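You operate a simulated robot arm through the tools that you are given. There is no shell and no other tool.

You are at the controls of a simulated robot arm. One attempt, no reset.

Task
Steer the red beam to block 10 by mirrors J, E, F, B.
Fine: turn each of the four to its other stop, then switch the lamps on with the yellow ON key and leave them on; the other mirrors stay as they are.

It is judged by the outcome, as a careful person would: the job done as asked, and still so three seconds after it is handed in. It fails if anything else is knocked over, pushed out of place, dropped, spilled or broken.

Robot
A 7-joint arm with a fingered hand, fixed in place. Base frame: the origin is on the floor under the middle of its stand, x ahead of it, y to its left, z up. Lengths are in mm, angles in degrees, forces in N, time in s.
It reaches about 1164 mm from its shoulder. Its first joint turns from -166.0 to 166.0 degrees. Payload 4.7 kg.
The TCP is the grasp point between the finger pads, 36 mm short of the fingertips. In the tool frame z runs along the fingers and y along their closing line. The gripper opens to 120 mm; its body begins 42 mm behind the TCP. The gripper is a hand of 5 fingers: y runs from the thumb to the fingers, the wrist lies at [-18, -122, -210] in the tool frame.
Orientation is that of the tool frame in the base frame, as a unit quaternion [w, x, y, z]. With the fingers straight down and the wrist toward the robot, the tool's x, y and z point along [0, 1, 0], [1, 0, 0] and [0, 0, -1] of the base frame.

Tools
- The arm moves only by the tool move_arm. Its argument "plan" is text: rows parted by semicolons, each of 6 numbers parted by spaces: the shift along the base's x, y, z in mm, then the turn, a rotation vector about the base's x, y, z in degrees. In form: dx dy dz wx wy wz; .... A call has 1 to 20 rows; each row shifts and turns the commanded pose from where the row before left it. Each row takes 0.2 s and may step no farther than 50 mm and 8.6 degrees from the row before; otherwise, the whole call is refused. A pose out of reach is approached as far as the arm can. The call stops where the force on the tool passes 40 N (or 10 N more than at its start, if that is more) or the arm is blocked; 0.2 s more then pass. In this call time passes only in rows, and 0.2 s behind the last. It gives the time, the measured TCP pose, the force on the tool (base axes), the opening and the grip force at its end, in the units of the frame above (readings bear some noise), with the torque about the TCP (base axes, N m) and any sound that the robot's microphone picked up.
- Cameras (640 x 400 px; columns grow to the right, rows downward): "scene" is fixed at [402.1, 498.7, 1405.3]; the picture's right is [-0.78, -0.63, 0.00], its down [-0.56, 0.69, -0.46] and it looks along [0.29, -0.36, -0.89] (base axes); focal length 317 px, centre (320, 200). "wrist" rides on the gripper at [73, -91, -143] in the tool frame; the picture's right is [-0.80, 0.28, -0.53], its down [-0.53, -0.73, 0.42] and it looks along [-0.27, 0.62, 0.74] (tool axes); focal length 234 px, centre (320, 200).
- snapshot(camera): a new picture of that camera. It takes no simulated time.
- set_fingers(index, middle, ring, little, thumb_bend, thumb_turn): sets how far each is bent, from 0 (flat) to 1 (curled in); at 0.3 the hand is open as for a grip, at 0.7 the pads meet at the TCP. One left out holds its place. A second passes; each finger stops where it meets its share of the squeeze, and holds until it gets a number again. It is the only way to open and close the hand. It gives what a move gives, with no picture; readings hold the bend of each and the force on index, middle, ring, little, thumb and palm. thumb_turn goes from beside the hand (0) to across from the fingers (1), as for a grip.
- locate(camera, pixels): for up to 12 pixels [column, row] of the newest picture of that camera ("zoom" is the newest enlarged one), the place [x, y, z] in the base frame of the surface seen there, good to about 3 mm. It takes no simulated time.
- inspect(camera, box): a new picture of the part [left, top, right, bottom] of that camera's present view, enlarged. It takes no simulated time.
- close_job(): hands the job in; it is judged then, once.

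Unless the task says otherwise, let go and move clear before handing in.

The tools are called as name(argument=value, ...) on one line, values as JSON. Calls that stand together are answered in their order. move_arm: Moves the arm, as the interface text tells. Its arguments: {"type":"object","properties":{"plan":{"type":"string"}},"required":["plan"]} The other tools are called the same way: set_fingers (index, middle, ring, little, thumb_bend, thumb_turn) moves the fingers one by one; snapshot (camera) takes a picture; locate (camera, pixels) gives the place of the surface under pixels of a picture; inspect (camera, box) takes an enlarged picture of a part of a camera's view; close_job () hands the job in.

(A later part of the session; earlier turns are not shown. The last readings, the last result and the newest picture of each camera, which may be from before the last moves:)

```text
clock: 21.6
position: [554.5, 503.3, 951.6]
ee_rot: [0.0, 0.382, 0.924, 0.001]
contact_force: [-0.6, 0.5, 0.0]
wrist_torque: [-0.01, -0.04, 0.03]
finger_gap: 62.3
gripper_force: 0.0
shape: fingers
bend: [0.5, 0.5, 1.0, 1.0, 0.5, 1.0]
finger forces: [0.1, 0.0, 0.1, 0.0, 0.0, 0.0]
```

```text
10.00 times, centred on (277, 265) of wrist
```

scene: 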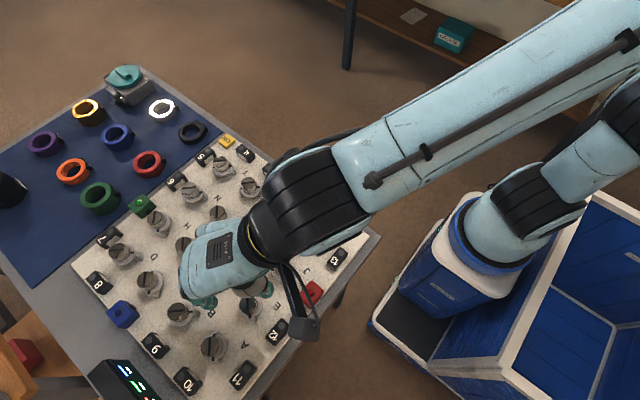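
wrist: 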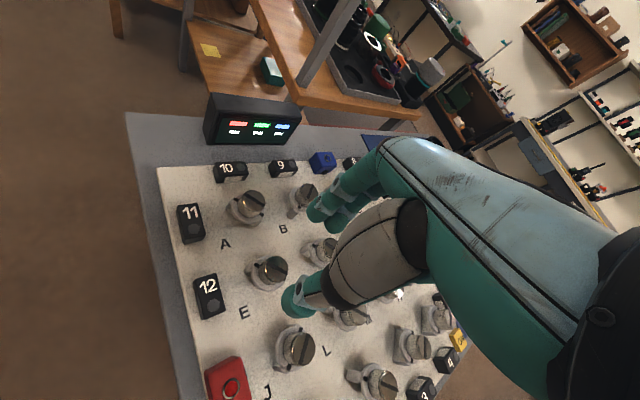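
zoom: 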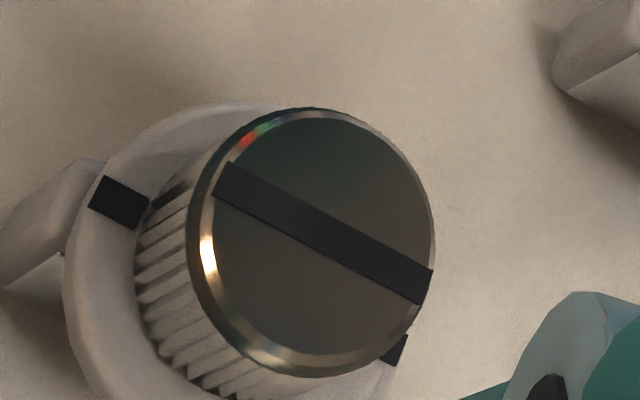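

locate(camera="zoom", pixels=[[312, 243], [212, 200], [412, 285], [280, 140], [350, 350], [380, 150], [245, 340], [300, 260], [325, 225]])

```text
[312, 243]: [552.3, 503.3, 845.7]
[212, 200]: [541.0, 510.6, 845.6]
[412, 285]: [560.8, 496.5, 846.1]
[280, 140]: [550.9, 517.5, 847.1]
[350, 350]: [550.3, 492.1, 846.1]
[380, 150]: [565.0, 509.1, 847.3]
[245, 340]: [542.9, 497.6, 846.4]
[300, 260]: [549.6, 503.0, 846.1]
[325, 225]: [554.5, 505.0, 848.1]
```

The averaged edge readings put E's axis near (553–555, 504), close to where I am. I'll descend and close gently.

move_arm(plan="-0.5 0.5 -30 0 0 0; 0 0 -25 0 0 0; 0 0 -15 0 0 0; 0 0 -10 0 0 0; 0 0 -10 0 0 0; 0 0 0 0 0 0")

set_fingers(index=0.57, middle=0.57, thumb_bend=0.57)

inspect(camera="wrist", box=[220, 160, 380, 320])

```text
clock: 23.0
position: [554.5, 502.4, 862.5]
ee_rot: [0.0, 0.382, 0.924, 0.0]
contact_force: [-0.1, 0.7, 0.1]
wrist_torque: [-0.03, 0.02, -0.01]
finger_gap: 62.5
gripper_force: 0.0
shape: fingers
bend: [0.5, 0.5, 1.0, 1.0, 0.5, 1.0]
finger forces: [0.0, 0.0, 0.0, 0.1, 0.1, 0.1]
```

```text
clock: 24.0
position: [554.5, 503.1, 862.9]
ee_rot: [-0.001, 0.382, 0.924, 0.001]
contact_force: [0.4, -0.2, 0.5]
wrist_torque: [0.02, 0.02, -0.03]
finger_gap: 45.4
gripper_force: 0.0
shape: fingers
bend: [0.56, 0.56, 1.0, 1.0, 0.56, 1.0]
finger forces: [0.0, 0.0, 0.0, 0.1, 0.0, 0.0]
```

```text
2.50 times, centred on (300, 240) of wrist
```

zoom: 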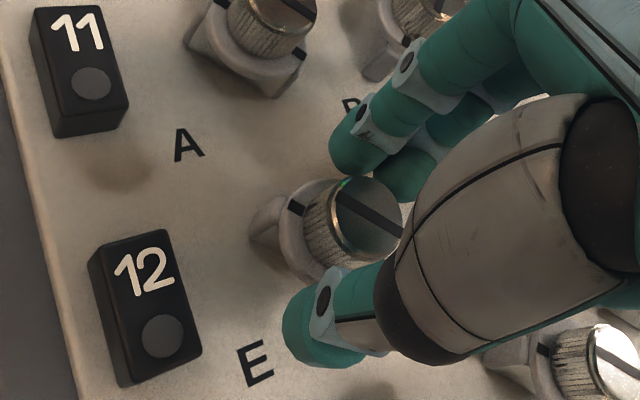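

The knob sits well between the fingers, about 1–2 mm off the J placement. I'll nudge by that amount and close.

move_arm(plan="-0.5 1.3 0 0 0 0; 0 0 0 0 0 0")

set_fingers(index=0.63, middle=0.63, thumb_bend=0.63)

set_fingers(index=0.68, middle=0.68, thumb_bend=0.68)

```text
clock: 24.6
position: [552.6, 505.2, 862.0]
ee_rot: [0.0, 0.383, 0.924, 0.0]
contact_force: [-0.1, -1.2, -0.7]
wrist_torque: [0.01, 0.03, -0.01]
finger_gap: 45.5
gripper_force: 0.0
shape: fingers
bend: [0.56, 0.56, 1.0, 1.0, 0.56, 1.0]
finger forces: [0.0, 0.0, 0.1, 0.0, 0.0, 0.0]
```

```text
clock: 25.6
position: [552.6, 504.9, 862.8]
ee_rot: [0.0, 0.383, 0.924, 0.001]
contact_force: [0.6, 0.5, -0.5]
wrist_torque: [0.0, -0.02, -0.01]
finger_gap: 29.3
gripper_force: 1.8
shape: fingers
bend: [0.61, 0.62, 1.0, 1.0, 0.61, 1.0]
finger forces: [1.5, 0.8, 0.0, 0.0, 1.5, 0.0]
```

```text
clock: 26.6
position: [554.2, 504.8, 863.2]
ee_rot: [0.0, 0.383, 0.924, -0.001]
contact_force: [3.1, 3.4, -1.3]
wrist_torque: [0.08, -0.11, 0.01]
finger_gap: 27.7
gripper_force: 7.1
shape: fingers
bend: [0.62, 0.64, 1.0, 1.0, 0.63, 1.0]
finger forces: [5.3, 4.0, 0.0, 0.0, 5.7, 0.1]
```

The grip on E is balanced (5.3, 4.0 and 5.7 N). I'll turn it clockwise in two stages.

move_arm(plan="0 0 0 0 0 -7; 0 0 0 0 0 -7; 0 0 0 0 0 -7; 0 0 0 0 0 -7; 0 0 0 0 0 -7; 0 0 0 0 0 -7")

inspect(camera="wrist", box=[220, 160, 380, 320])

```text
clock: 28.0
position: [553.5, 505.6, 862.7]
ee_rot: [0.0, 0.689, 0.725, 0.0]
contact_force: [3.1, 1.3, 2.0]
wrist_torque: [0.03, -0.1, -0.01]
finger_gap: 27.5
gripper_force: 8.6
shape: fingers
bend: [0.62, 0.65, 1.0, 1.0, 0.63, 1.0]
finger forces: [6.0, 3.7, 0.1, 0.1, 6.6, 0.0]
```

```text
2.50 times, centred on (300, 240) of wrist
```

zoom: 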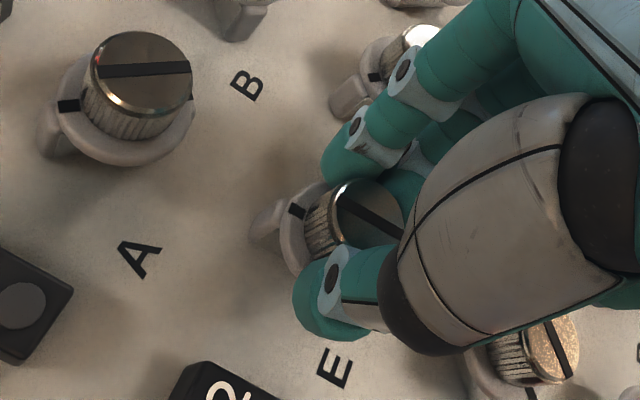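

E's slot stays fixed relative to the fingers, so it is turning. I'll carry on to the stop.

move_arm(plan="0 0 0 0 0 -7; 0 0 0 0 0 -7; 0 0 0 0 0 -7; 0 0 0 0 0 -7; 0 0 0 0 0 -7; 0 0 0 0 0 -7; 0 0 0 0 0 -6")

move_arm(plan="0 0 0 0 0 -3; 0 0 0 0 0 -3; 0 0 0 0 0 0")

inspect(camera="wrist", box=[220, 160, 380, 320])

```text
clock: 29.6
position: [553.6, 505.3, 861.8]
ee_rot: [0.0, 0.924, 0.382, 0.0]
contact_force: [4.9, -0.3, 2.4]
wrist_torque: [-0.03, -0.15, 0.03]
finger_gap: 27.3
gripper_force: 8.5
shape: fingers
bend: [0.62, 0.65, 1.0, 1.0, 0.63, 1.0]
finger forces: [6.6, 3.6, 0.0, 0.1, 6.2, 0.0]
```

```text
clock: 30.4
position: [553.8, 505.3, 862.0]
ee_rot: [0.0, 0.943, 0.333, 0.0]
contact_force: [8.8, 3.3, 1.4]
wrist_torque: [0.06, -0.24, 0.14]
finger_gap: 27.4
gripper_force: 8.7
shape: fingers
bend: [0.62, 0.65, 1.0, 1.0, 0.63, 1.0]
finger forces: [7.3, 3.2, 0.0, 0.0, 6.7, 0.1]
```

```text
2.50 times, centred on (300, 240) of wrist
```

zoom: 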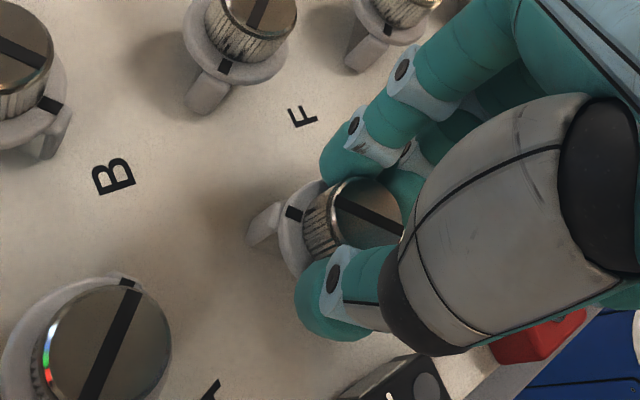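

Torque has risen to 0.14 as the stop takes up. I'll press a little more to confirm, then release and lift.

move_arm(plan="0 0 0 0 0 -3; 0 0 0 0 0 -2; 0 0 0 0 0 0")

set_fingers(index=0.5, middle=0.5, thumb_bend=0.5)

move_arm(plan="0 0 10 0 0 0; 0 0 20 0 0 0; 0 0 30 0 0 0; 0 0 30 0 0 0; 0 0 0 0 0 0")

snapshot(camera="wrist")

inspect(camera="wrist", box=[180, 160, 340, 320])

```text
clock: 31.2
position: [553.6, 505.1, 862.3]
ee_rot: [0.0, 0.956, 0.293, 0.0]
contact_force: [7.4, 2.6, 0.9]
wrist_torque: [0.08, -0.24, 0.16]
finger_gap: 27.3
gripper_force: 9.5
shape: fingers
bend: [0.62, 0.65, 1.0, 1.0, 0.63, 1.0]
finger forces: [7.5, 3.5, 0.1, 0.0, 6.5, 0.0]
```

```text
clock: 32.2
position: [554.0, 505.4, 861.4]
ee_rot: [0.0, 0.956, 0.293, -0.001]
contact_force: [0.1, 0.4, 0.4]
wrist_torque: [0.01, 0.01, -0.01]
finger_gap: 62.5
gripper_force: 0.1
shape: fingers
bend: [0.5, 0.5, 1.0, 1.0, 0.5, 1.0]
finger forces: [0.1, 0.1, 0.1, 0.0, 0.0, 0.0]
```

```text
clock: 33.4
position: [552.0, 505.9, 951.9]
ee_rot: [-0.001, 0.956, 0.293, 0.0]
contact_force: [0.1, -0.4, 0.1]
wrist_torque: [0.01, -0.02, -0.02]
finger_gap: 62.1
gripper_force: 0.0
shape: fingers
bend: [0.5, 0.5, 1.0, 1.0, 0.5, 1.0]
finger forces: [0.0, 0.0, 0.1, 0.0, 0.1, 0.1]
```

```text
taken
```

wrist: 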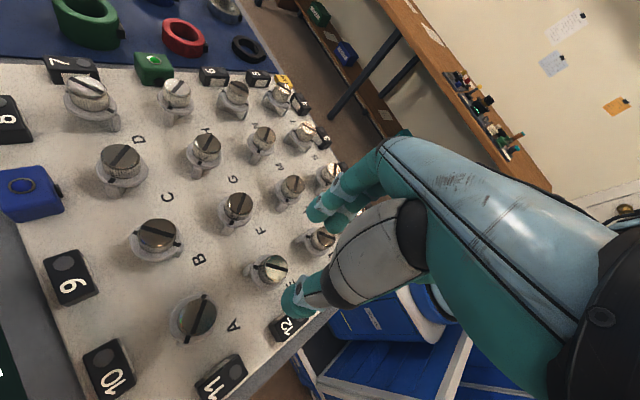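

```text
2.50 times, centred on (260, 240) of wrist
```

zoom: 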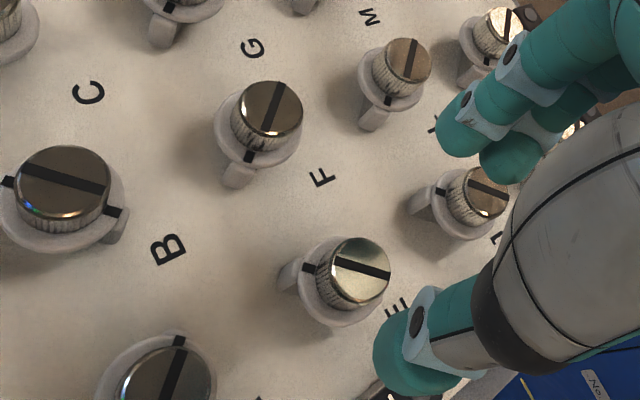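

E's slot is now parallel to J's and B's and at right angles to F's, so E is done. I'll move over F, expected near (637, 504.5), turning the hand back to +45°.

move_arm(plan="7 -0.05 0 0 0 8.4; 7 -0.05 0 0 0 8.4; 7 -0.05 0 0 0 8.4; 7 -0.05 0 0 0 8.4; 7 -0.05 0 0 0 8.4; 7 -0.05 0 0 0 8.4; 7 -0.05 0 0 0 8.4; 7 -0.05 0 0 0 8.4; 7 -0.05 0 0 0 8.4; 7 -0.05 0 0 0 8.4; 7 -0.05 0 0 0 8.4; 6.3 -0.05 0 0 0 8.4; 0 0 0 0 0 0")

snapshot(camera="wrist")

inspect(camera="wrist", box=[245, 245, 309, 285])

locate(camera="zoom", pixels=[[312, 243], [212, 200], [412, 285], [280, 140], [350, 350], [380, 150], [245, 340]])

```text
clock: 36.2
position: [637.9, 503.9, 951.9]
ee_rot: [-0.001, 0.384, 0.923, 0.0]
contact_force: [-0.3, -0.1, 0.8]
wrist_torque: [0.01, -0.03, -0.03]
finger_gap: 62.5
gripper_force: 0.1
shape: fingers
bend: [0.5, 0.5, 1.0, 1.0, 0.5, 1.0]
finger forces: [0.0, 0.0, 0.0, 0.0, 0.0, 0.1]
```

```text
taken
```

wrist: 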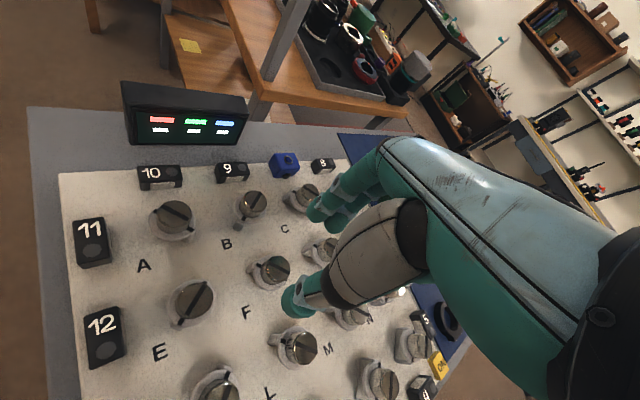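

```text
10.00 times, centred on (277, 265) of wrist
```

zoom: 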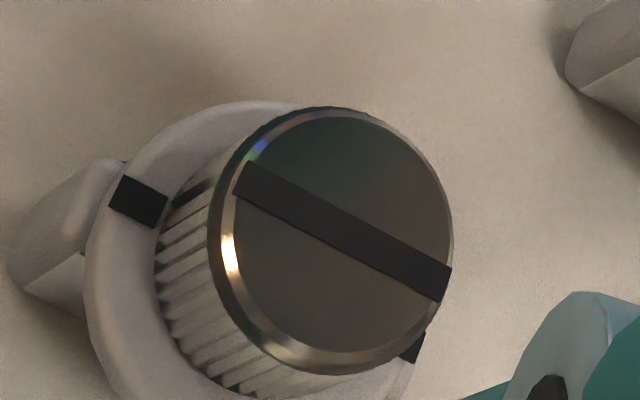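

```text
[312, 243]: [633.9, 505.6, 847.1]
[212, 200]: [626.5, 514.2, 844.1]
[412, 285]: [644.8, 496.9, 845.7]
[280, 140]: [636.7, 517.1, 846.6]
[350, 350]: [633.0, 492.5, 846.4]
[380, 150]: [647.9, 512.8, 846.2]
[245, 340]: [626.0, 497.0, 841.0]
```

F's knob shows at zoom (331,241), 1.9 px right of where E's was in the same hand pose, so F's axis is near (637.8, 506). I'll shift by (0.8, 1.4), descend and close.

move_arm(plan="0.8 1.4 -30 0 0 0; 0 0 -25 0 0 0; 0 0 -15 0 0 0; 0 0 -10 0 0 0; 0 0 -10 0 0 0; 0 0 0 0 0 0")

set_fingers(index=0.57, middle=0.57, thumb_bend=0.57)

inspect(camera="wrist", box=[220, 160, 380, 320])

```text
clock: 37.6
position: [639.0, 505.4, 861.4]
ee_rot: [0.0, 0.384, 0.923, 0.001]
contact_force: [0.0, -0.8, 0.0]
wrist_torque: [-0.02, 0.0, -0.01]
finger_gap: 62.6
gripper_force: 0.1
shape: fingers
bend: [0.5, 0.5, 1.0, 1.0, 0.5, 1.0]
finger forces: [0.0, 0.0, 0.0, 0.1, 0.1, 0.0]
```

```text
clock: 38.6
position: [638.6, 505.0, 862.4]
ee_rot: [-0.001, 0.384, 0.923, 0.0]
contact_force: [-0.7, -0.4, 0.0]
wrist_torque: [-0.01, 0.01, -0.02]
finger_gap: 45.3
gripper_force: 0.0
shape: fingers
bend: [0.56, 0.56, 1.0, 1.0, 0.56, 1.0]
finger forces: [0.0, 0.1, 0.1, 0.1, 0.0, 0.0]
```

```text
2.50 times, centred on (300, 240) of wrist
```

zoom: 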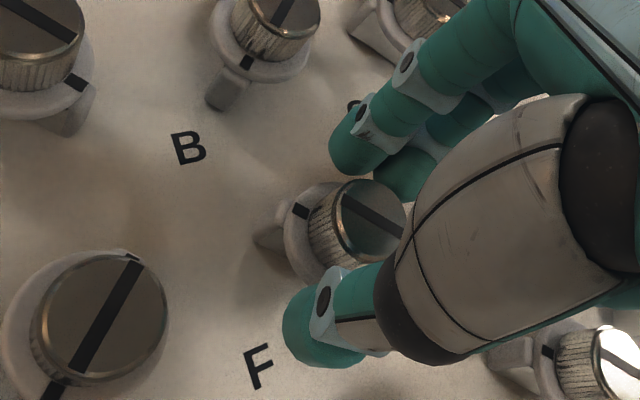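

F's knob sits in the same place in the hand as J's did. I'll close and squeeze.

set_fingers(index=0.63, middle=0.63, thumb_bend=0.63)

set_fingers(index=0.68, middle=0.68, thumb_bend=0.68)

move_arm(plan="0 0 0 0 0 -7; 0 0 0 0 0 -7; 0 0 0 0 0 -7; 0 0 0 0 0 -7; 0 0 0 0 0 -7; 0 0 0 0 0 -7")

inspect(camera="wrist", box=[220, 160, 380, 320])

```text
clock: 39.6
position: [637.6, 505.2, 862.1]
ee_rot: [0.001, 0.385, 0.923, 0.0]
contact_force: [1.1, 0.9, 0.2]
wrist_torque: [0.01, -0.02, 0.02]
finger_gap: 29.2
gripper_force: 2.1
shape: fingers
bend: [0.61, 0.62, 1.0, 1.0, 0.62, 1.0]
finger forces: [1.6, 1.1, 0.0, 0.0, 1.3, 0.1]
```

```text
clock: 40.6
position: [638.8, 504.6, 862.2]
ee_rot: [0.0, 0.384, 0.923, 0.0]
contact_force: [3.5, 3.4, 0.3]
wrist_torque: [0.12, -0.11, -0.02]
finger_gap: 27.3
gripper_force: 7.8
shape: fingers
bend: [0.62, 0.64, 1.0, 1.0, 0.63, 1.0]
finger forces: [5.4, 4.5, 0.1, 0.0, 5.5, 0.0]
```

```text
clock: 42.0
position: [638.3, 505.6, 862.8]
ee_rot: [0.0, 0.691, 0.723, -0.001]
contact_force: [5.8, 4.5, -0.4]
wrist_torque: [0.1, -0.21, 0.02]
finger_gap: 27.3
gripper_force: 7.8
shape: fingers
bend: [0.62, 0.64, 1.0, 1.0, 0.64, 1.0]
finger forces: [7.3, 3.9, 0.0, 0.1, 5.2, 0.0]
```

```text
2.50 times, centred on (300, 240) of wrist
```

zoom: 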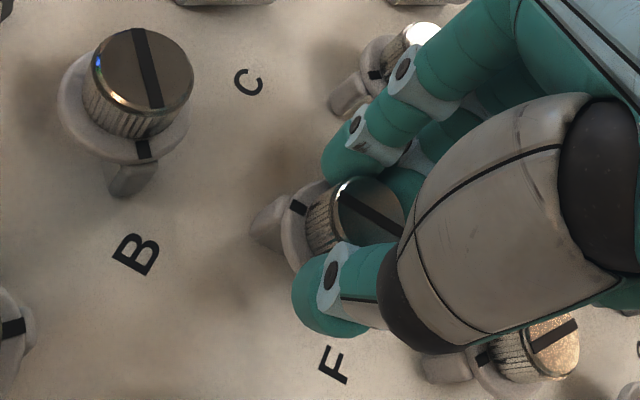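

F is turning with the hand and the torque is low. I'll continue to its stop with a small overpress.

move_arm(plan="0 0 0 0 0 -7; 0 0 0 0 0 -7; 0 0 0 0 0 -7; 0 0 0 0 0 -7; 0 0 0 0 0 -7; 0 0 0 0 0 -7; 0 0 0 0 0 -6")

move_arm(plan="0 0 0 0 0 -3; 0 0 0 0 0 -3; 0 0 0 0 0 -3; 0 0 0 0 0 -2; 0 0 0 0 0 0")

inspect(camera="wrist", box=[220, 160, 380, 320])

```text
clock: 43.6
position: [638.6, 506.1, 860.9]
ee_rot: [-0.001, 0.925, 0.38, 0.0]
contact_force: [7.9, 2.0, 0.6]
wrist_torque: [0.06, -0.24, 0.03]
finger_gap: 27.5
gripper_force: 8.0
shape: fingers
bend: [0.61, 0.65, 1.0, 1.0, 0.64, 1.0]
finger forces: [6.9, 3.2, 0.1, 0.0, 6.1, 0.0]
```

```text
clock: 44.8
position: [638.8, 505.7, 862.2]
ee_rot: [0.0, 0.957, 0.29, 0.0]
contact_force: [8.7, 2.5, -0.5]
wrist_torque: [0.03, -0.31, 0.16]
finger_gap: 27.4
gripper_force: 8.8
shape: fingers
bend: [0.62, 0.65, 1.0, 1.0, 0.64, 1.0]
finger forces: [8.3, 3.2, 0.1, 0.1, 6.0, 0.0]
```

```text
2.50 times, centred on (300, 240) of wrist
```

zoom: 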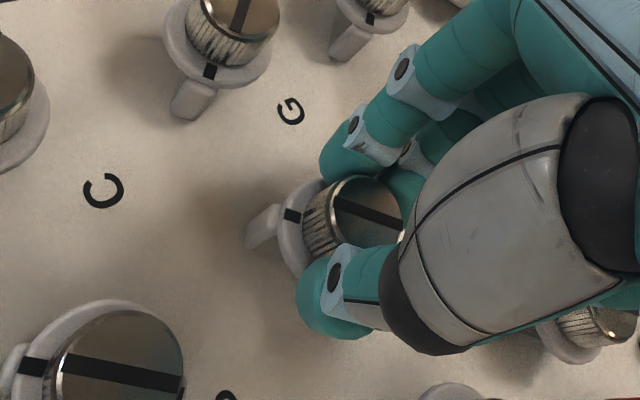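

The same stop signature shows on F (0.16 N m at −56°). I'll release, lift and move over B near (638, 589) at −45°, ready for a counter-clockwise turn.

set_fingers(index=0.5, middle=0.5, thumb_bend=0.5)

move_arm(plan="0 0 10 0 0 0; 0 0 20 0 0 0; 0 0 30 0 0 0; 0 0 30 0 0 0; 0 0 0 0 0 0")

inspect(camera="wrist", box=[180, 160, 340, 320])

move_arm(plan="0 28 0 0 0 4; 0 28 0 0 0 4; 0 27 0 0 0 3; 0 0 0 0 0 0")

snapshot(camera="wrist")

inspect(camera="wrist", box=[245, 245, 309, 285])

locate(camera="zoom", pixels=[[320, 243], [220, 200], [420, 285], [288, 140], [358, 350], [388, 150], [253, 340]])

snapshot(camera="scene")

```text
clock: 45.8
position: [638.5, 505.9, 861.9]
ee_rot: [0.001, 0.957, 0.29, 0.0]
contact_force: [-0.4, 0.1, -0.7]
wrist_torque: [0.02, 0.01, 0.01]
finger_gap: 62.1
gripper_force: 0.1
shape: fingers
bend: [0.5, 0.5, 1.0, 1.0, 0.5, 1.0]
finger forces: [0.1, 0.0, 0.1, 0.1, 0.0, 0.0]
```

```text
clock: 47.0
position: [637.7, 505.8, 952.7]
ee_rot: [0.0, 0.957, 0.291, 0.0]
contact_force: [-0.4, -0.3, 0.7]
wrist_torque: [0.02, -0.01, -0.05]
finger_gap: 62.3
gripper_force: 0.1
shape: fingers
bend: [0.5, 0.5, 1.0, 1.0, 0.5, 1.0]
finger forces: [0.0, 0.1, 0.0, 0.0, 0.0, 0.0]
```

```text
2.50 times, centred on (260, 240) of wrist
```

zoom: 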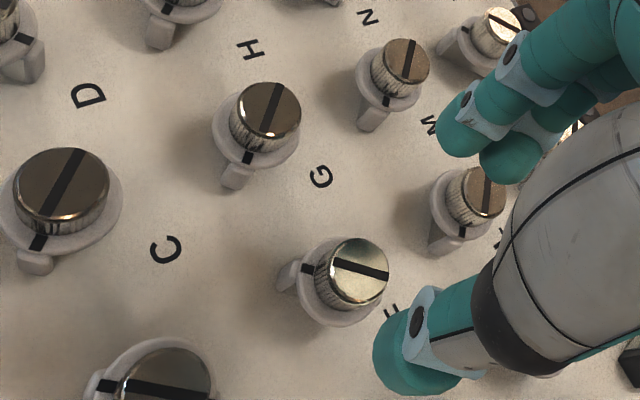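

```text
clock: 48.0
position: [638.3, 588.5, 953.3]
ee_rot: [0.0, 0.924, 0.381, 0.0]
contact_force: [-0.1, 0.3, 0.9]
wrist_torque: [-0.02, 0.01, 0.01]
finger_gap: 62.6
gripper_force: 0.0
shape: fingers
bend: [0.5, 0.5, 1.0, 1.0, 0.5, 1.0]
finger forces: [0.0, 0.0, 0.0, 0.0, 0.0, 0.0]
```

```text
taken
```

wrist: 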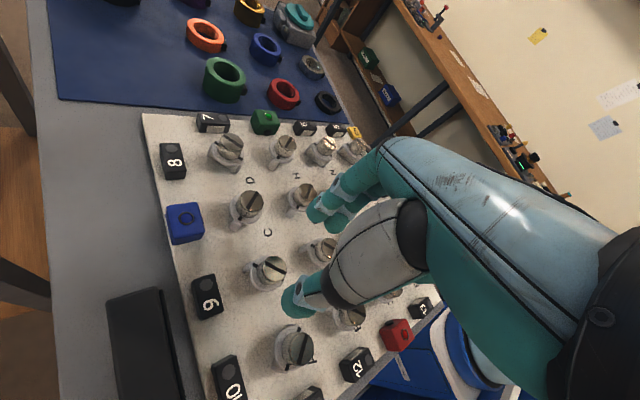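

```text
10.00 times, centred on (277, 265) of wrist
```

zoom: 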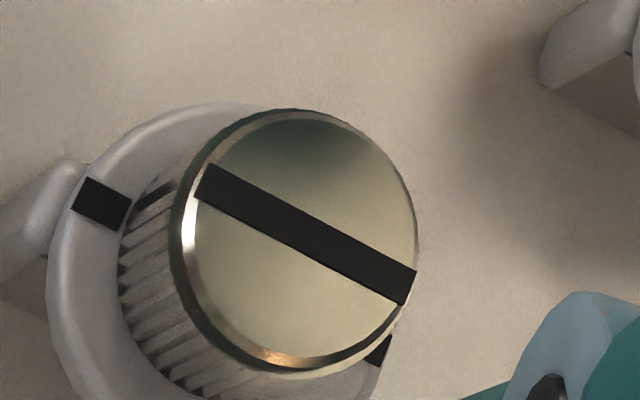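

```text
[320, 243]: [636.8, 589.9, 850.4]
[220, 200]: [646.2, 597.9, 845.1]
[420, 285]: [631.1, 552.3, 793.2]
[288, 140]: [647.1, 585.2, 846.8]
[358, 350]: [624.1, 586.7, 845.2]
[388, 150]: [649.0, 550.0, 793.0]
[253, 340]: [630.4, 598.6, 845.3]
```

```text
taken
```

scene: 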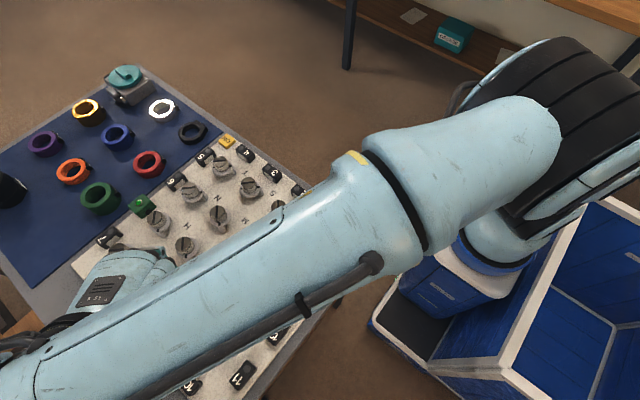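

F's slot now matches J and E, so F is done. B's knob is at zoom (293,243), offset from the ideal by about 3 mm, so I'll shift (1.7, 2.3), descend and compare.

move_arm(plan="1.7 2.3 -30 0 0 0; 0 0 -25 0 0 0; 0 0 -15 0 0 0; 0 0 -10 0 0 0; 0 0 -10 0 0 0; 0 0 0 0 0 0")

set_fingers(index=0.57, middle=0.57, thumb_bend=0.57)

inspect(camera="wrist", box=[220, 160, 380, 320])

```text
clock: 49.4
position: [638.8, 590.8, 863.1]
ee_rot: [0.001, 0.924, 0.381, 0.0]
contact_force: [-0.1, 0.7, 0.5]
wrist_torque: [0.0, 0.0, 0.0]
finger_gap: 62.4
gripper_force: 0.1
shape: fingers
bend: [0.5, 0.5, 1.0, 1.0, 0.5, 1.0]
finger forces: [0.0, 0.1, 0.1, 0.0, 0.1, 0.1]
```

```text
clock: 50.4
position: [639.4, 590.8, 863.1]
ee_rot: [0.0, 0.925, 0.38, 0.001]
contact_force: [0.6, 0.6, 1.2]
wrist_torque: [0.01, -0.02, 0.01]
finger_gap: 45.4
gripper_force: 0.0
shape: fingers
bend: [0.56, 0.56, 1.0, 1.0, 0.56, 1.0]
finger forces: [0.1, 0.1, 0.0, 0.1, 0.0, 0.1]
```

```text
2.50 times, centred on (300, 240) of wrist
```

zoom: 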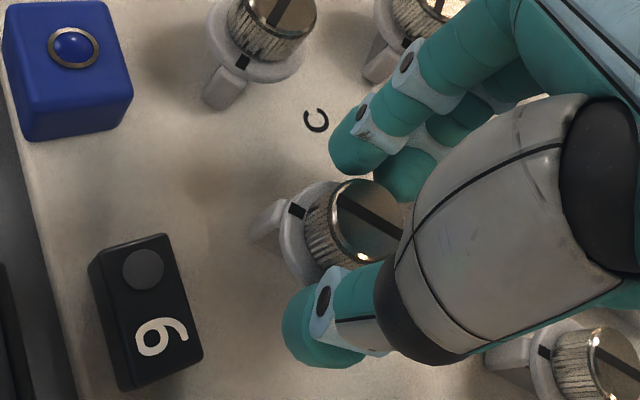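

B's knob is within about a millimetre of the earlier placements. I'll close, squeeze, and start the counter-clockwise turn.

set_fingers(index=0.63, middle=0.63, thumb_bend=0.63)

set_fingers(index=0.68, middle=0.68, thumb_bend=0.68)

move_arm(plan="0 0 0 0 0 5; 0 0 0 0 0 5; 0 0 0 0 0 5")

inspect(camera="wrist", box=[220, 160, 380, 320])

```text
clock: 51.4
position: [639.4, 591.0, 862.6]
ee_rot: [0.0, 0.924, 0.381, 0.0]
contact_force: [0.5, -0.8, -0.7]
wrist_torque: [-0.03, 0.0, 0.0]
finger_gap: 29.4
gripper_force: 1.8
shape: fingers
bend: [0.61, 0.63, 1.0, 1.0, 0.61, 1.0]
finger forces: [1.5, 0.4, 0.0, 0.1, 1.5, 0.0]
```

```text
clock: 52.4
position: [640.9, 590.3, 863.3]
ee_rot: [0.0, 0.925, 0.381, 0.0]
contact_force: [2.7, -3.1, -0.6]
wrist_torque: [-0.09, -0.08, 0.01]
finger_gap: 27.5
gripper_force: 7.4
shape: fingers
bend: [0.62, 0.65, 1.0, 1.0, 0.63, 1.0]
finger forces: [5.4, 3.6, 0.0, 0.0, 6.0, 0.1]
```

```text
clock: 53.2
position: [640.1, 590.4, 863.8]
ee_rot: [0.0, 0.867, 0.499, 0.0]
contact_force: [3.0, -3.0, 1.9]
wrist_torque: [-0.13, -0.08, 0.03]
finger_gap: 27.7
gripper_force: 8.1
shape: fingers
bend: [0.62, 0.65, 1.0, 1.0, 0.63, 1.0]
finger forces: [5.9, 4.5, 0.1, 0.0, 5.8, 0.1]
```

```text
2.50 times, centred on (300, 240) of wrist
```

zoom: 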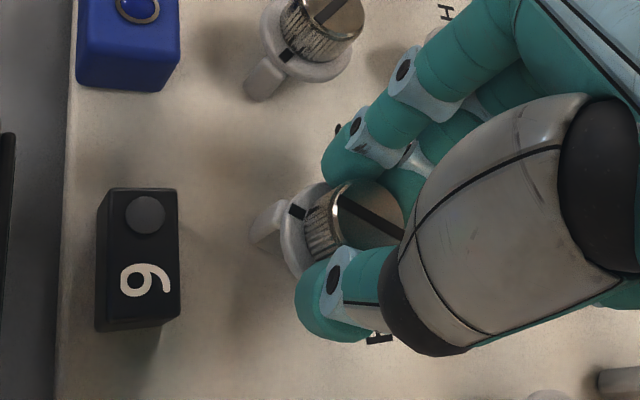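

B is turning counter-clockwise with the hand (torque 0.03). I'll continue the remaining 75° and then seat it.

move_arm(plan="0 0 0 0 0 7; 0 0 0 0 0 7; 0 0 0 0 0 7; 0 0 0 0 0 7; 0 0 0 0 0 7; 0 0 0 0 0 7")

move_arm(plan="0 0 0 0 0 7; 0 0 0 0 0 7; 0 0 0 0 0 7; 0 0 0 0 0 7; 0 0 0 0 0 5; 0 0 0 0 0 0")

inspect(camera="wrist", box=[220, 160, 380, 320])

```text
clock: 54.6
position: [639.1, 590.9, 861.8]
ee_rot: [0.0, 0.629, 0.778, 0.001]
contact_force: [2.5, -1.1, 3.1]
wrist_torque: [-0.07, -0.09, -0.01]
finger_gap: 27.4
gripper_force: 8.3
shape: fingers
bend: [0.62, 0.65, 1.0, 1.0, 0.63, 1.0]
finger forces: [5.1, 4.9, 0.0, 0.0, 7.2, 0.0]
```

```text
clock: 56.0
position: [639.0, 590.8, 862.2]
ee_rot: [0.0, 0.385, 0.923, 0.0]
contact_force: [2.9, -1.6, 2.1]
wrist_torque: [-0.08, -0.06, -0.09]
finger_gap: 27.6
gripper_force: 9.1
shape: fingers
bend: [0.63, 0.65, 1.0, 1.0, 0.63, 1.0]
finger forces: [5.4, 4.6, 0.1, 0.1, 7.7, 0.0]
```

```text
2.50 times, centred on (300, 240) of wrist
```

zoom: 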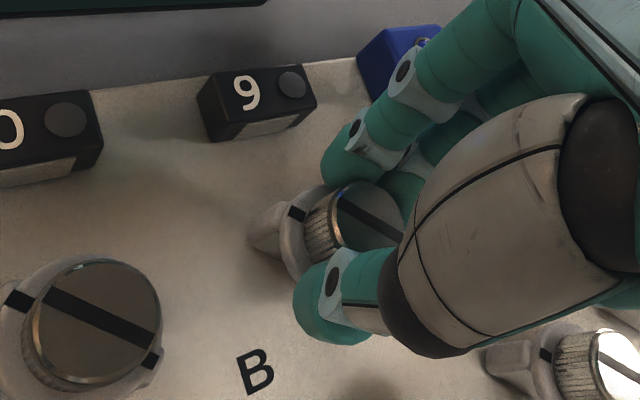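

B's slot is nearly parallel to A's (zoom 90,315) and the torque is starting to build. I'll overpress to seat it, then release and lift.

move_arm(plan="0 0 0 0 0 3; 0 0 0 0 0 3; 0 0 0 0 0 3; 0 0 0 0 0 2; 0 0 0 0 0 0")

set_fingers(index=0.5, middle=0.5, thumb_bend=0.5)

move_arm(plan="0 0 10 0 0 0; 0 0 20 0 0 0; 0 0 30 0 0 0; 0 0 30 0 0 0; 0 0 40 0 0 0; 0 0 0 0 0 0")

snapshot(camera="wrist")

inspect(camera="wrist", box=[140, 160, 380, 360])

```text
clock: 57.2
position: [639.0, 590.6, 862.7]
ee_rot: [0.001, 0.294, 0.956, 0.0]
contact_force: [9.0, -3.9, 3.2]
wrist_torque: [-0.14, -0.23, -0.16]
finger_gap: 27.3
gripper_force: 10.2
shape: fingers
bend: [0.62, 0.66, 1.0, 1.0, 0.63, 1.0]
finger forces: [4.7, 9.9, 0.0, 0.0, 6.2, 0.1]
```

```text
clock: 58.2
position: [640.1, 590.9, 862.6]
ee_rot: [0.0, 0.294, 0.956, 0.0]
contact_force: [-0.1, -0.6, -0.6]
wrist_torque: [0.0, 0.01, -0.02]
finger_gap: 62.2
gripper_force: 0.0
shape: fingers
bend: [0.5, 0.5, 1.0, 1.0, 0.5, 1.0]
finger forces: [0.0, 0.1, 0.0, 0.0, 0.1, 0.1]
```

```text
clock: 59.6
position: [638.5, 590.7, 992.5]
ee_rot: [0.0, 0.294, 0.956, -0.001]
contact_force: [0.2, -0.3, -0.1]
wrist_torque: [0.0, -0.04, 0.01]
finger_gap: 62.4
gripper_force: 0.0
shape: fingers
bend: [0.5, 0.5, 1.0, 1.0, 0.5, 1.0]
finger forces: [0.0, 0.0, 0.0, 0.1, 0.0, 0.0]
```

```text
taken
```

wrist: 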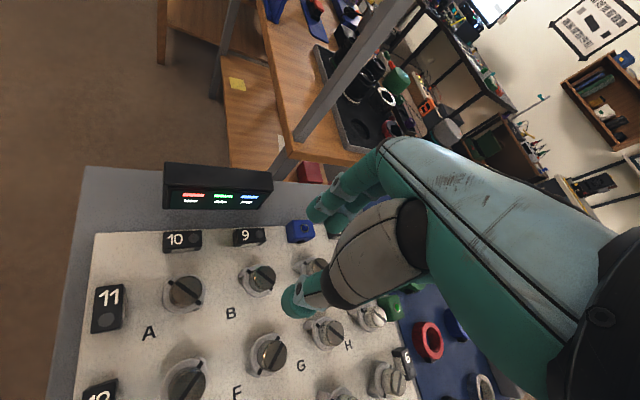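

```text
2.00 times, centred on (260, 260) of wrist
```

zoom: 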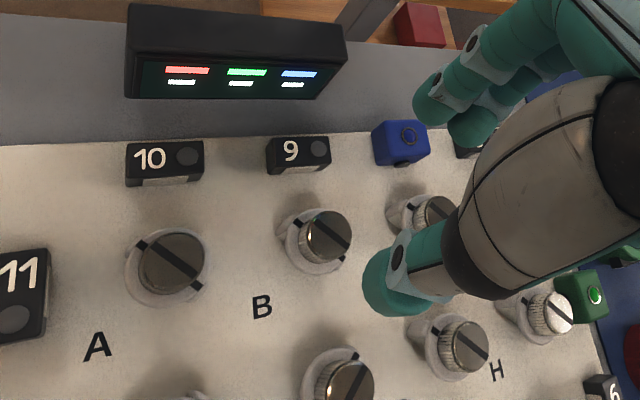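

B's slot is now parallel to A's, so all four mirrors are turned. Next is the yellow ON key near (874, 265, 805); I'll extend only the index finger and check the hand shape in the air first.

set_fingers(index=0.5, middle=1.0, ring=1.0, little=1.0, thumb_bend=0.3, thumb_turn=0.5)

snapshot(camera="wrist")

inspect(camera="wrist", box=[260, 130, 452, 320])

inspect(camera="wrist", box=[160, 160, 280, 220])

```text
clock: 60.6
position: [639.9, 590.4, 991.9]
ee_rot: [0.0, 0.294, 0.956, 0.0]
contact_force: [-0.8, 0.6, 0.2]
wrist_torque: [0.0, -0.01, 0.0]
finger_gap: 116.9
gripper_force: 0.0
shape: fingers
bend: [0.5, 1.0, 1.0, 1.0, 0.3, 0.49]
finger forces: [0.1, 0.1, 0.0, 0.0, 0.1, 0.0]
```

```text
taken
```

wrist: 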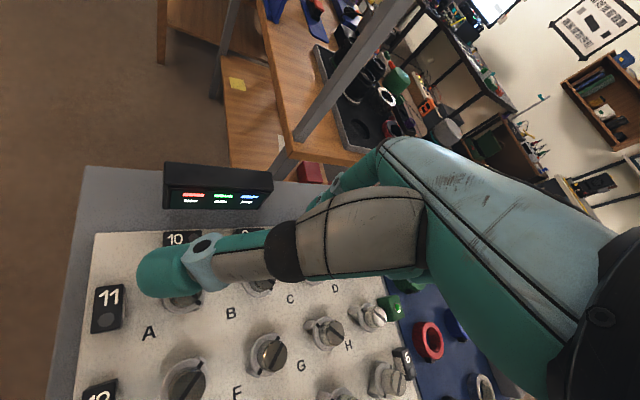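

```text
2.11 times, centred on (356, 225) of wrist
```

zoom: 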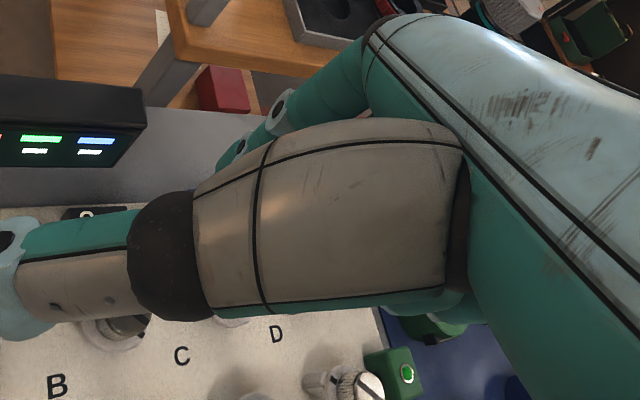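

```text
5.33 times, centred on (220, 190) of wrist
```

zoom: 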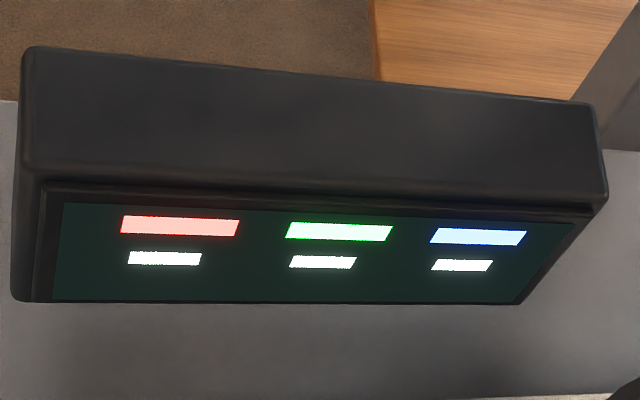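

With the thumb half-turned it blocks the wrist view, so I'll set it opposite again and open, keeping only the index down, and measure the index tip.

set_fingers(index=0.6, middle=1.0, ring=1.0, little=1.0, thumb_bend=0.3, thumb_turn=1.0)

snapshot(camera="wrist")

inspect(camera="wrist", box=[230, 150, 390, 360])

```text
clock: 61.6
position: [639.6, 590.8, 991.0]
ee_rot: [0.0, 0.294, 0.956, 0.0]
contact_force: [0.5, 0.9, 0.3]
wrist_torque: [0.0, 0.04, -0.04]
finger_gap: 77.7
gripper_force: 0.0
shape: fingers
bend: [0.6, 1.0, 1.0, 1.0, 0.3, 0.97]
finger forces: [0.0, 0.1, 0.0, 0.0, 0.0, 0.0]
```

```text
taken
```

wrist: 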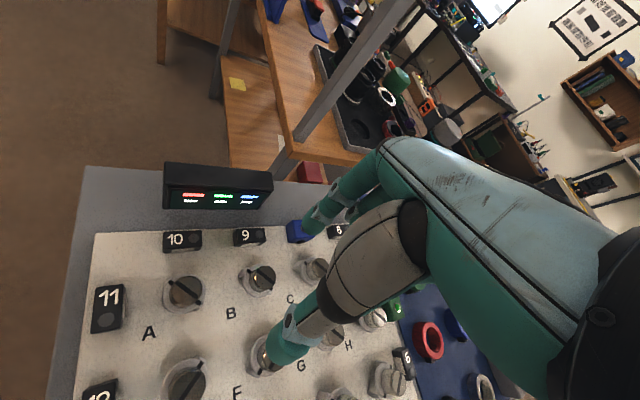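

```text
1.90 times, centred on (310, 255) of wrist
```

zoom: 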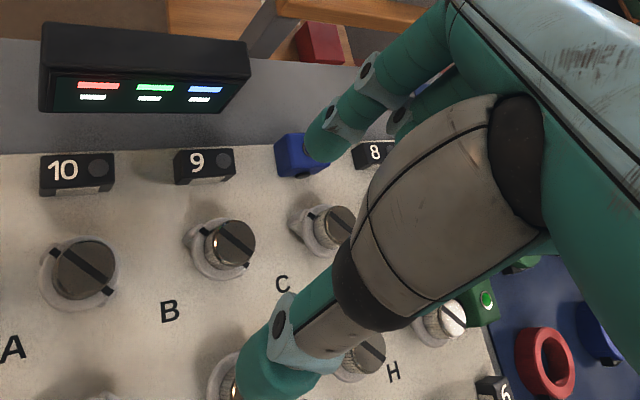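

locate(camera="zoom", pixels=[[320, 152], [330, 140], [345, 118], [312, 140], [335, 155], [255, 385], [280, 380], [245, 370]])

```text
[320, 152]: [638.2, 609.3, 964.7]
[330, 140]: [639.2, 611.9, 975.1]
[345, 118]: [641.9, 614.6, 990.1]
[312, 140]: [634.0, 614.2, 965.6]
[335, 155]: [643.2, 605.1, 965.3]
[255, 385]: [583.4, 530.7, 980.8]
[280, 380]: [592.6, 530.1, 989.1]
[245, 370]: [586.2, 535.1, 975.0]
```

The index tip sits about 9 mm in tool x and 16 mm in tool y from the TCP and roughly 15 mm lower than the thumb tip. I'll check the key's exact place and the whole board again.

snapshot(camera="scene")

inspect(camera="scene", box=[196, 125, 260, 165])

locate(camera="zoom", pixels=[[308, 152], [308, 95], [235, 155], [310, 205], [385, 160], [300, 225], [270, 125], [345, 185], [445, 235], [500, 270], [120, 258], [240, 235]])

```text
taken
```

scene: 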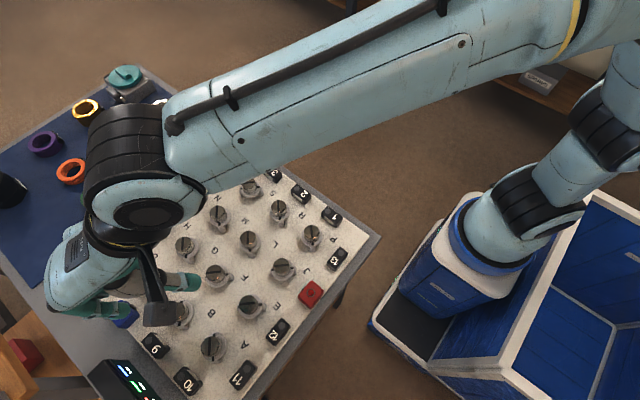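

```text
10.00 times, centred on (228, 145) of scene
```

zoom: 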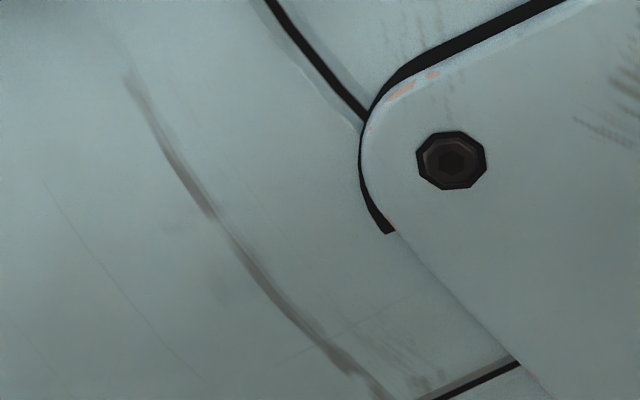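

```text
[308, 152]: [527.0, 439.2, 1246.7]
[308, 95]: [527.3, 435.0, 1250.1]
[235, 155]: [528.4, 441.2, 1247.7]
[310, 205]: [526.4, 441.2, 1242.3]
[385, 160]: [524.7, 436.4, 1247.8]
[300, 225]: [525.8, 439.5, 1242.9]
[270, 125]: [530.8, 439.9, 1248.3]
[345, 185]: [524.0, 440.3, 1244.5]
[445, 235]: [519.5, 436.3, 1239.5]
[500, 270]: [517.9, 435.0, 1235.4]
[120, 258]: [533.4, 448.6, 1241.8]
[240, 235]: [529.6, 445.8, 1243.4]
```

The arm hides the key from the scene camera here, so I'll travel at height to above the key and measure it with the wrist camera.

move_arm(plan="20 -28.5 0 0 0 2; 20 -28.5 0 0 0 2; 20 -28.5 0 0 0 2; 20 -28.5 0 0 0 2; 20 -28.5 0 0 0 2; 20 -28.5 0 0 0 2; 20 -28.5 0 0 0 2; 20 -28.5 0 0 0 2; 20 -28.5 0 0 0 2; 20 -28.5 0 0 0 2; 20 -28.5 0 0 0 2; 20 -28.5 0 0 0 2; 0 0 0 0 0 0")

snapshot(camera="wrist")

snapshot(camera="scene")

```text
clock: 64.4
position: [879.5, 248.8, 992.3]
ee_rot: [0.0, 0.089, 0.996, 0.001]
contact_force: [-0.9, -0.7, -0.9]
wrist_torque: [0.0, -0.02, 0.0]
finger_gap: 77.6
gripper_force: 0.0
shape: fingers
bend: [0.6, 1.0, 1.0, 1.0, 0.3, 0.98]
finger forces: [0.0, 0.1, 0.0, 0.1, 0.0, 0.0]
```

```text
taken
```

wrist: 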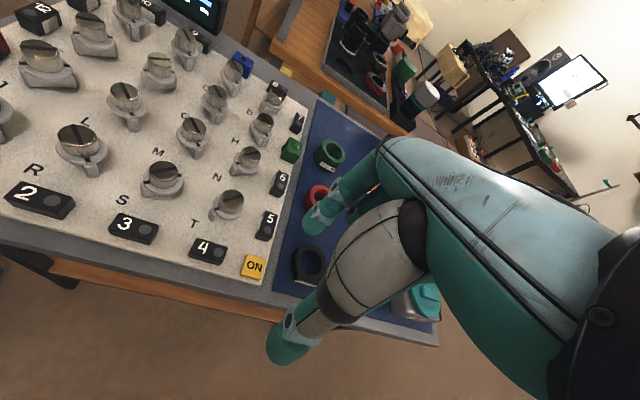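

```text
taken
```

scene: 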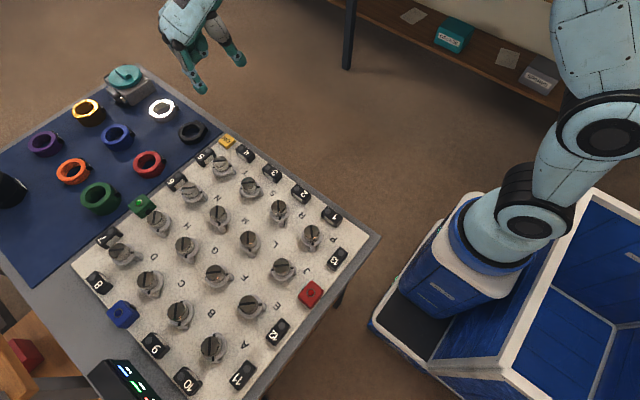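

The whole board is now visible. I'll check the four turned mirrors against the others, and measure the key from both cameras.

inspect(camera="scene", box=[90, 140, 346, 300])

inspect(camera="scene", box=[130, 240, 330, 370])

inspect(camera="scene", box=[196, 125, 260, 165])

locate(camera="zoom", pixels=[[308, 152], [308, 95], [235, 155], [310, 205], [385, 160], [270, 125], [345, 185], [445, 235], [500, 270], [120, 258]])

inspect(camera="wrist", box=[180, 190, 340, 290])

locate(camera="wrist", pixels=[[254, 266], [243, 266], [265, 265], [254, 258], [253, 273], [310, 225], [307, 228], [306, 218], [318, 212]])

```text
2.50 times, centred on (218, 220) of scene
```

zoom: 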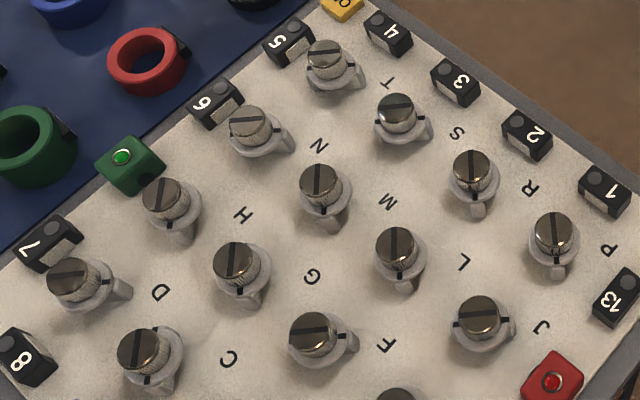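

```text
3.08 times, centred on (230, 305) of scene
```

zoom: 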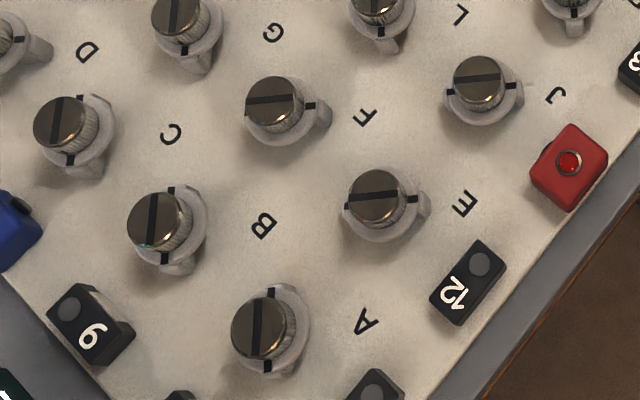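

```text
10.00 times, centred on (228, 145) of scene
```

zoom: 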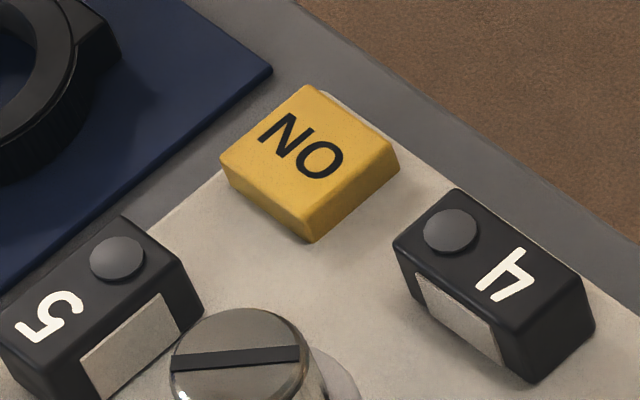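

```text
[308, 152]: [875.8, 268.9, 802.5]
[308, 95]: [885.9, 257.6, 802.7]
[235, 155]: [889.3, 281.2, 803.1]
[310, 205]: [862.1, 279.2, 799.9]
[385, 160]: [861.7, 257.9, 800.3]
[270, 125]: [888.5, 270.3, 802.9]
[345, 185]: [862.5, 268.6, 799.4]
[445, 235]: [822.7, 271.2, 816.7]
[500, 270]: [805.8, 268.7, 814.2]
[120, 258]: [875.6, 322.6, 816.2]
```

```text
4.00 times, centred on (260, 240) of wrist
```

zoom: 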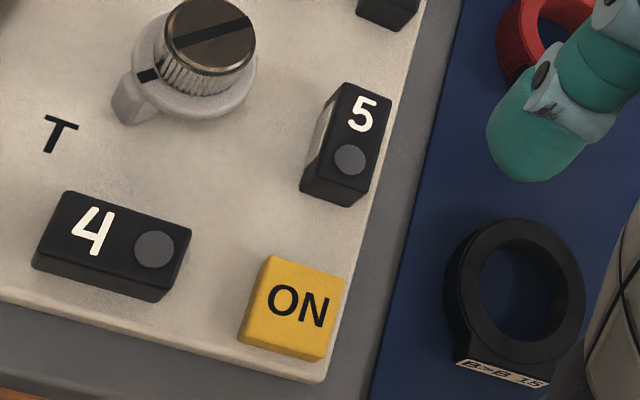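

```text
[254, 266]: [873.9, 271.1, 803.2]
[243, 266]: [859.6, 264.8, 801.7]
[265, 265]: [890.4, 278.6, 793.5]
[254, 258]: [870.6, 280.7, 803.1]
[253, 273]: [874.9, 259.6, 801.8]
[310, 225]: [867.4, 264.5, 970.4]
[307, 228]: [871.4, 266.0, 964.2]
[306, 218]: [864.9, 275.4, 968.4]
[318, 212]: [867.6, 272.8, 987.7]
```

J, E and F now show horizontal slots and B vertical, and the rest are unchanged from the start. The key's top centre is about (875, 268.5, 802) and the index tip is nearly over it; I'll check the height of the nearby black ring before descending.

locate(camera="wrist", pixels=[[310, 246], [294, 262], [324, 262], [306, 285], [316, 280], [313, 190], [348, 205], [362, 190]])

inspect(camera="scene", box=[130, 0, 290, 160])

```text
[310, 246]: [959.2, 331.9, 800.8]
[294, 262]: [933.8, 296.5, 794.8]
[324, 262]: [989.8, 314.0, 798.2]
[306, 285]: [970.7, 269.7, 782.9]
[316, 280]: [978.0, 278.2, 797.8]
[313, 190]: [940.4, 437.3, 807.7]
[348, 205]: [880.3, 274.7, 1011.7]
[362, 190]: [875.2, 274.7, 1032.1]
```

```text
2.50 times, centred on (210, 80) of scene
```

zoom: 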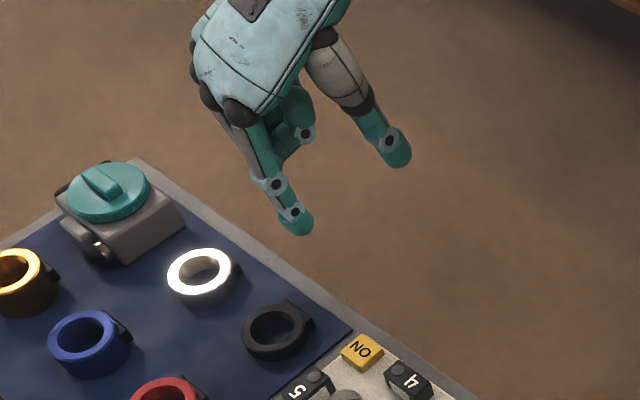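

The ring tops are at about 808 and at x>930, so they are clear. I'll descend so the index tip is roughly 12 mm above the key and check alignment.

move_arm(plan="1 0.5 -40 0 0 0; 0 0 -40 0 0 0; 0 0 -30 0 0 0; 0 0 -15 0 0 0; 0 0 -15 0 0 0; 0 0 0 0 0 0")

inspect(camera="wrist", box=[240, 180, 368, 260])

inspect(camera="scene", box=[164, 80, 292, 160])

```text
clock: 65.8
position: [881.9, 250.4, 850.7]
ee_rot: [0.0, 0.089, 0.996, 0.0]
contact_force: [-1.3, -0.3, -0.1]
wrist_torque: [-0.01, -0.03, 0.02]
finger_gap: 77.6
gripper_force: 0.1
shape: fingers
bend: [0.6, 1.0, 1.0, 1.0, 0.3, 0.98]
finger forces: [0.0, 0.0, 0.0, 0.0, 0.0, 0.1]
```

```text
5.00 times, centred on (304, 220) of wrist
```

zoom: 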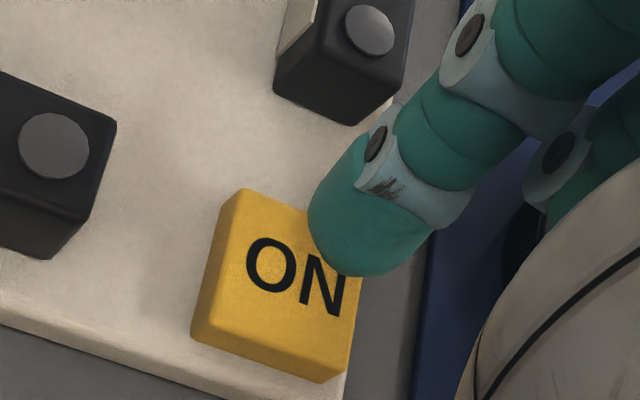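

```text
5.00 times, centred on (228, 120) of scene
```

zoom: 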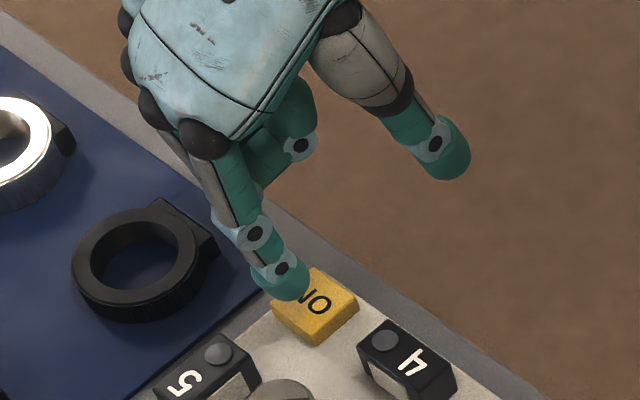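

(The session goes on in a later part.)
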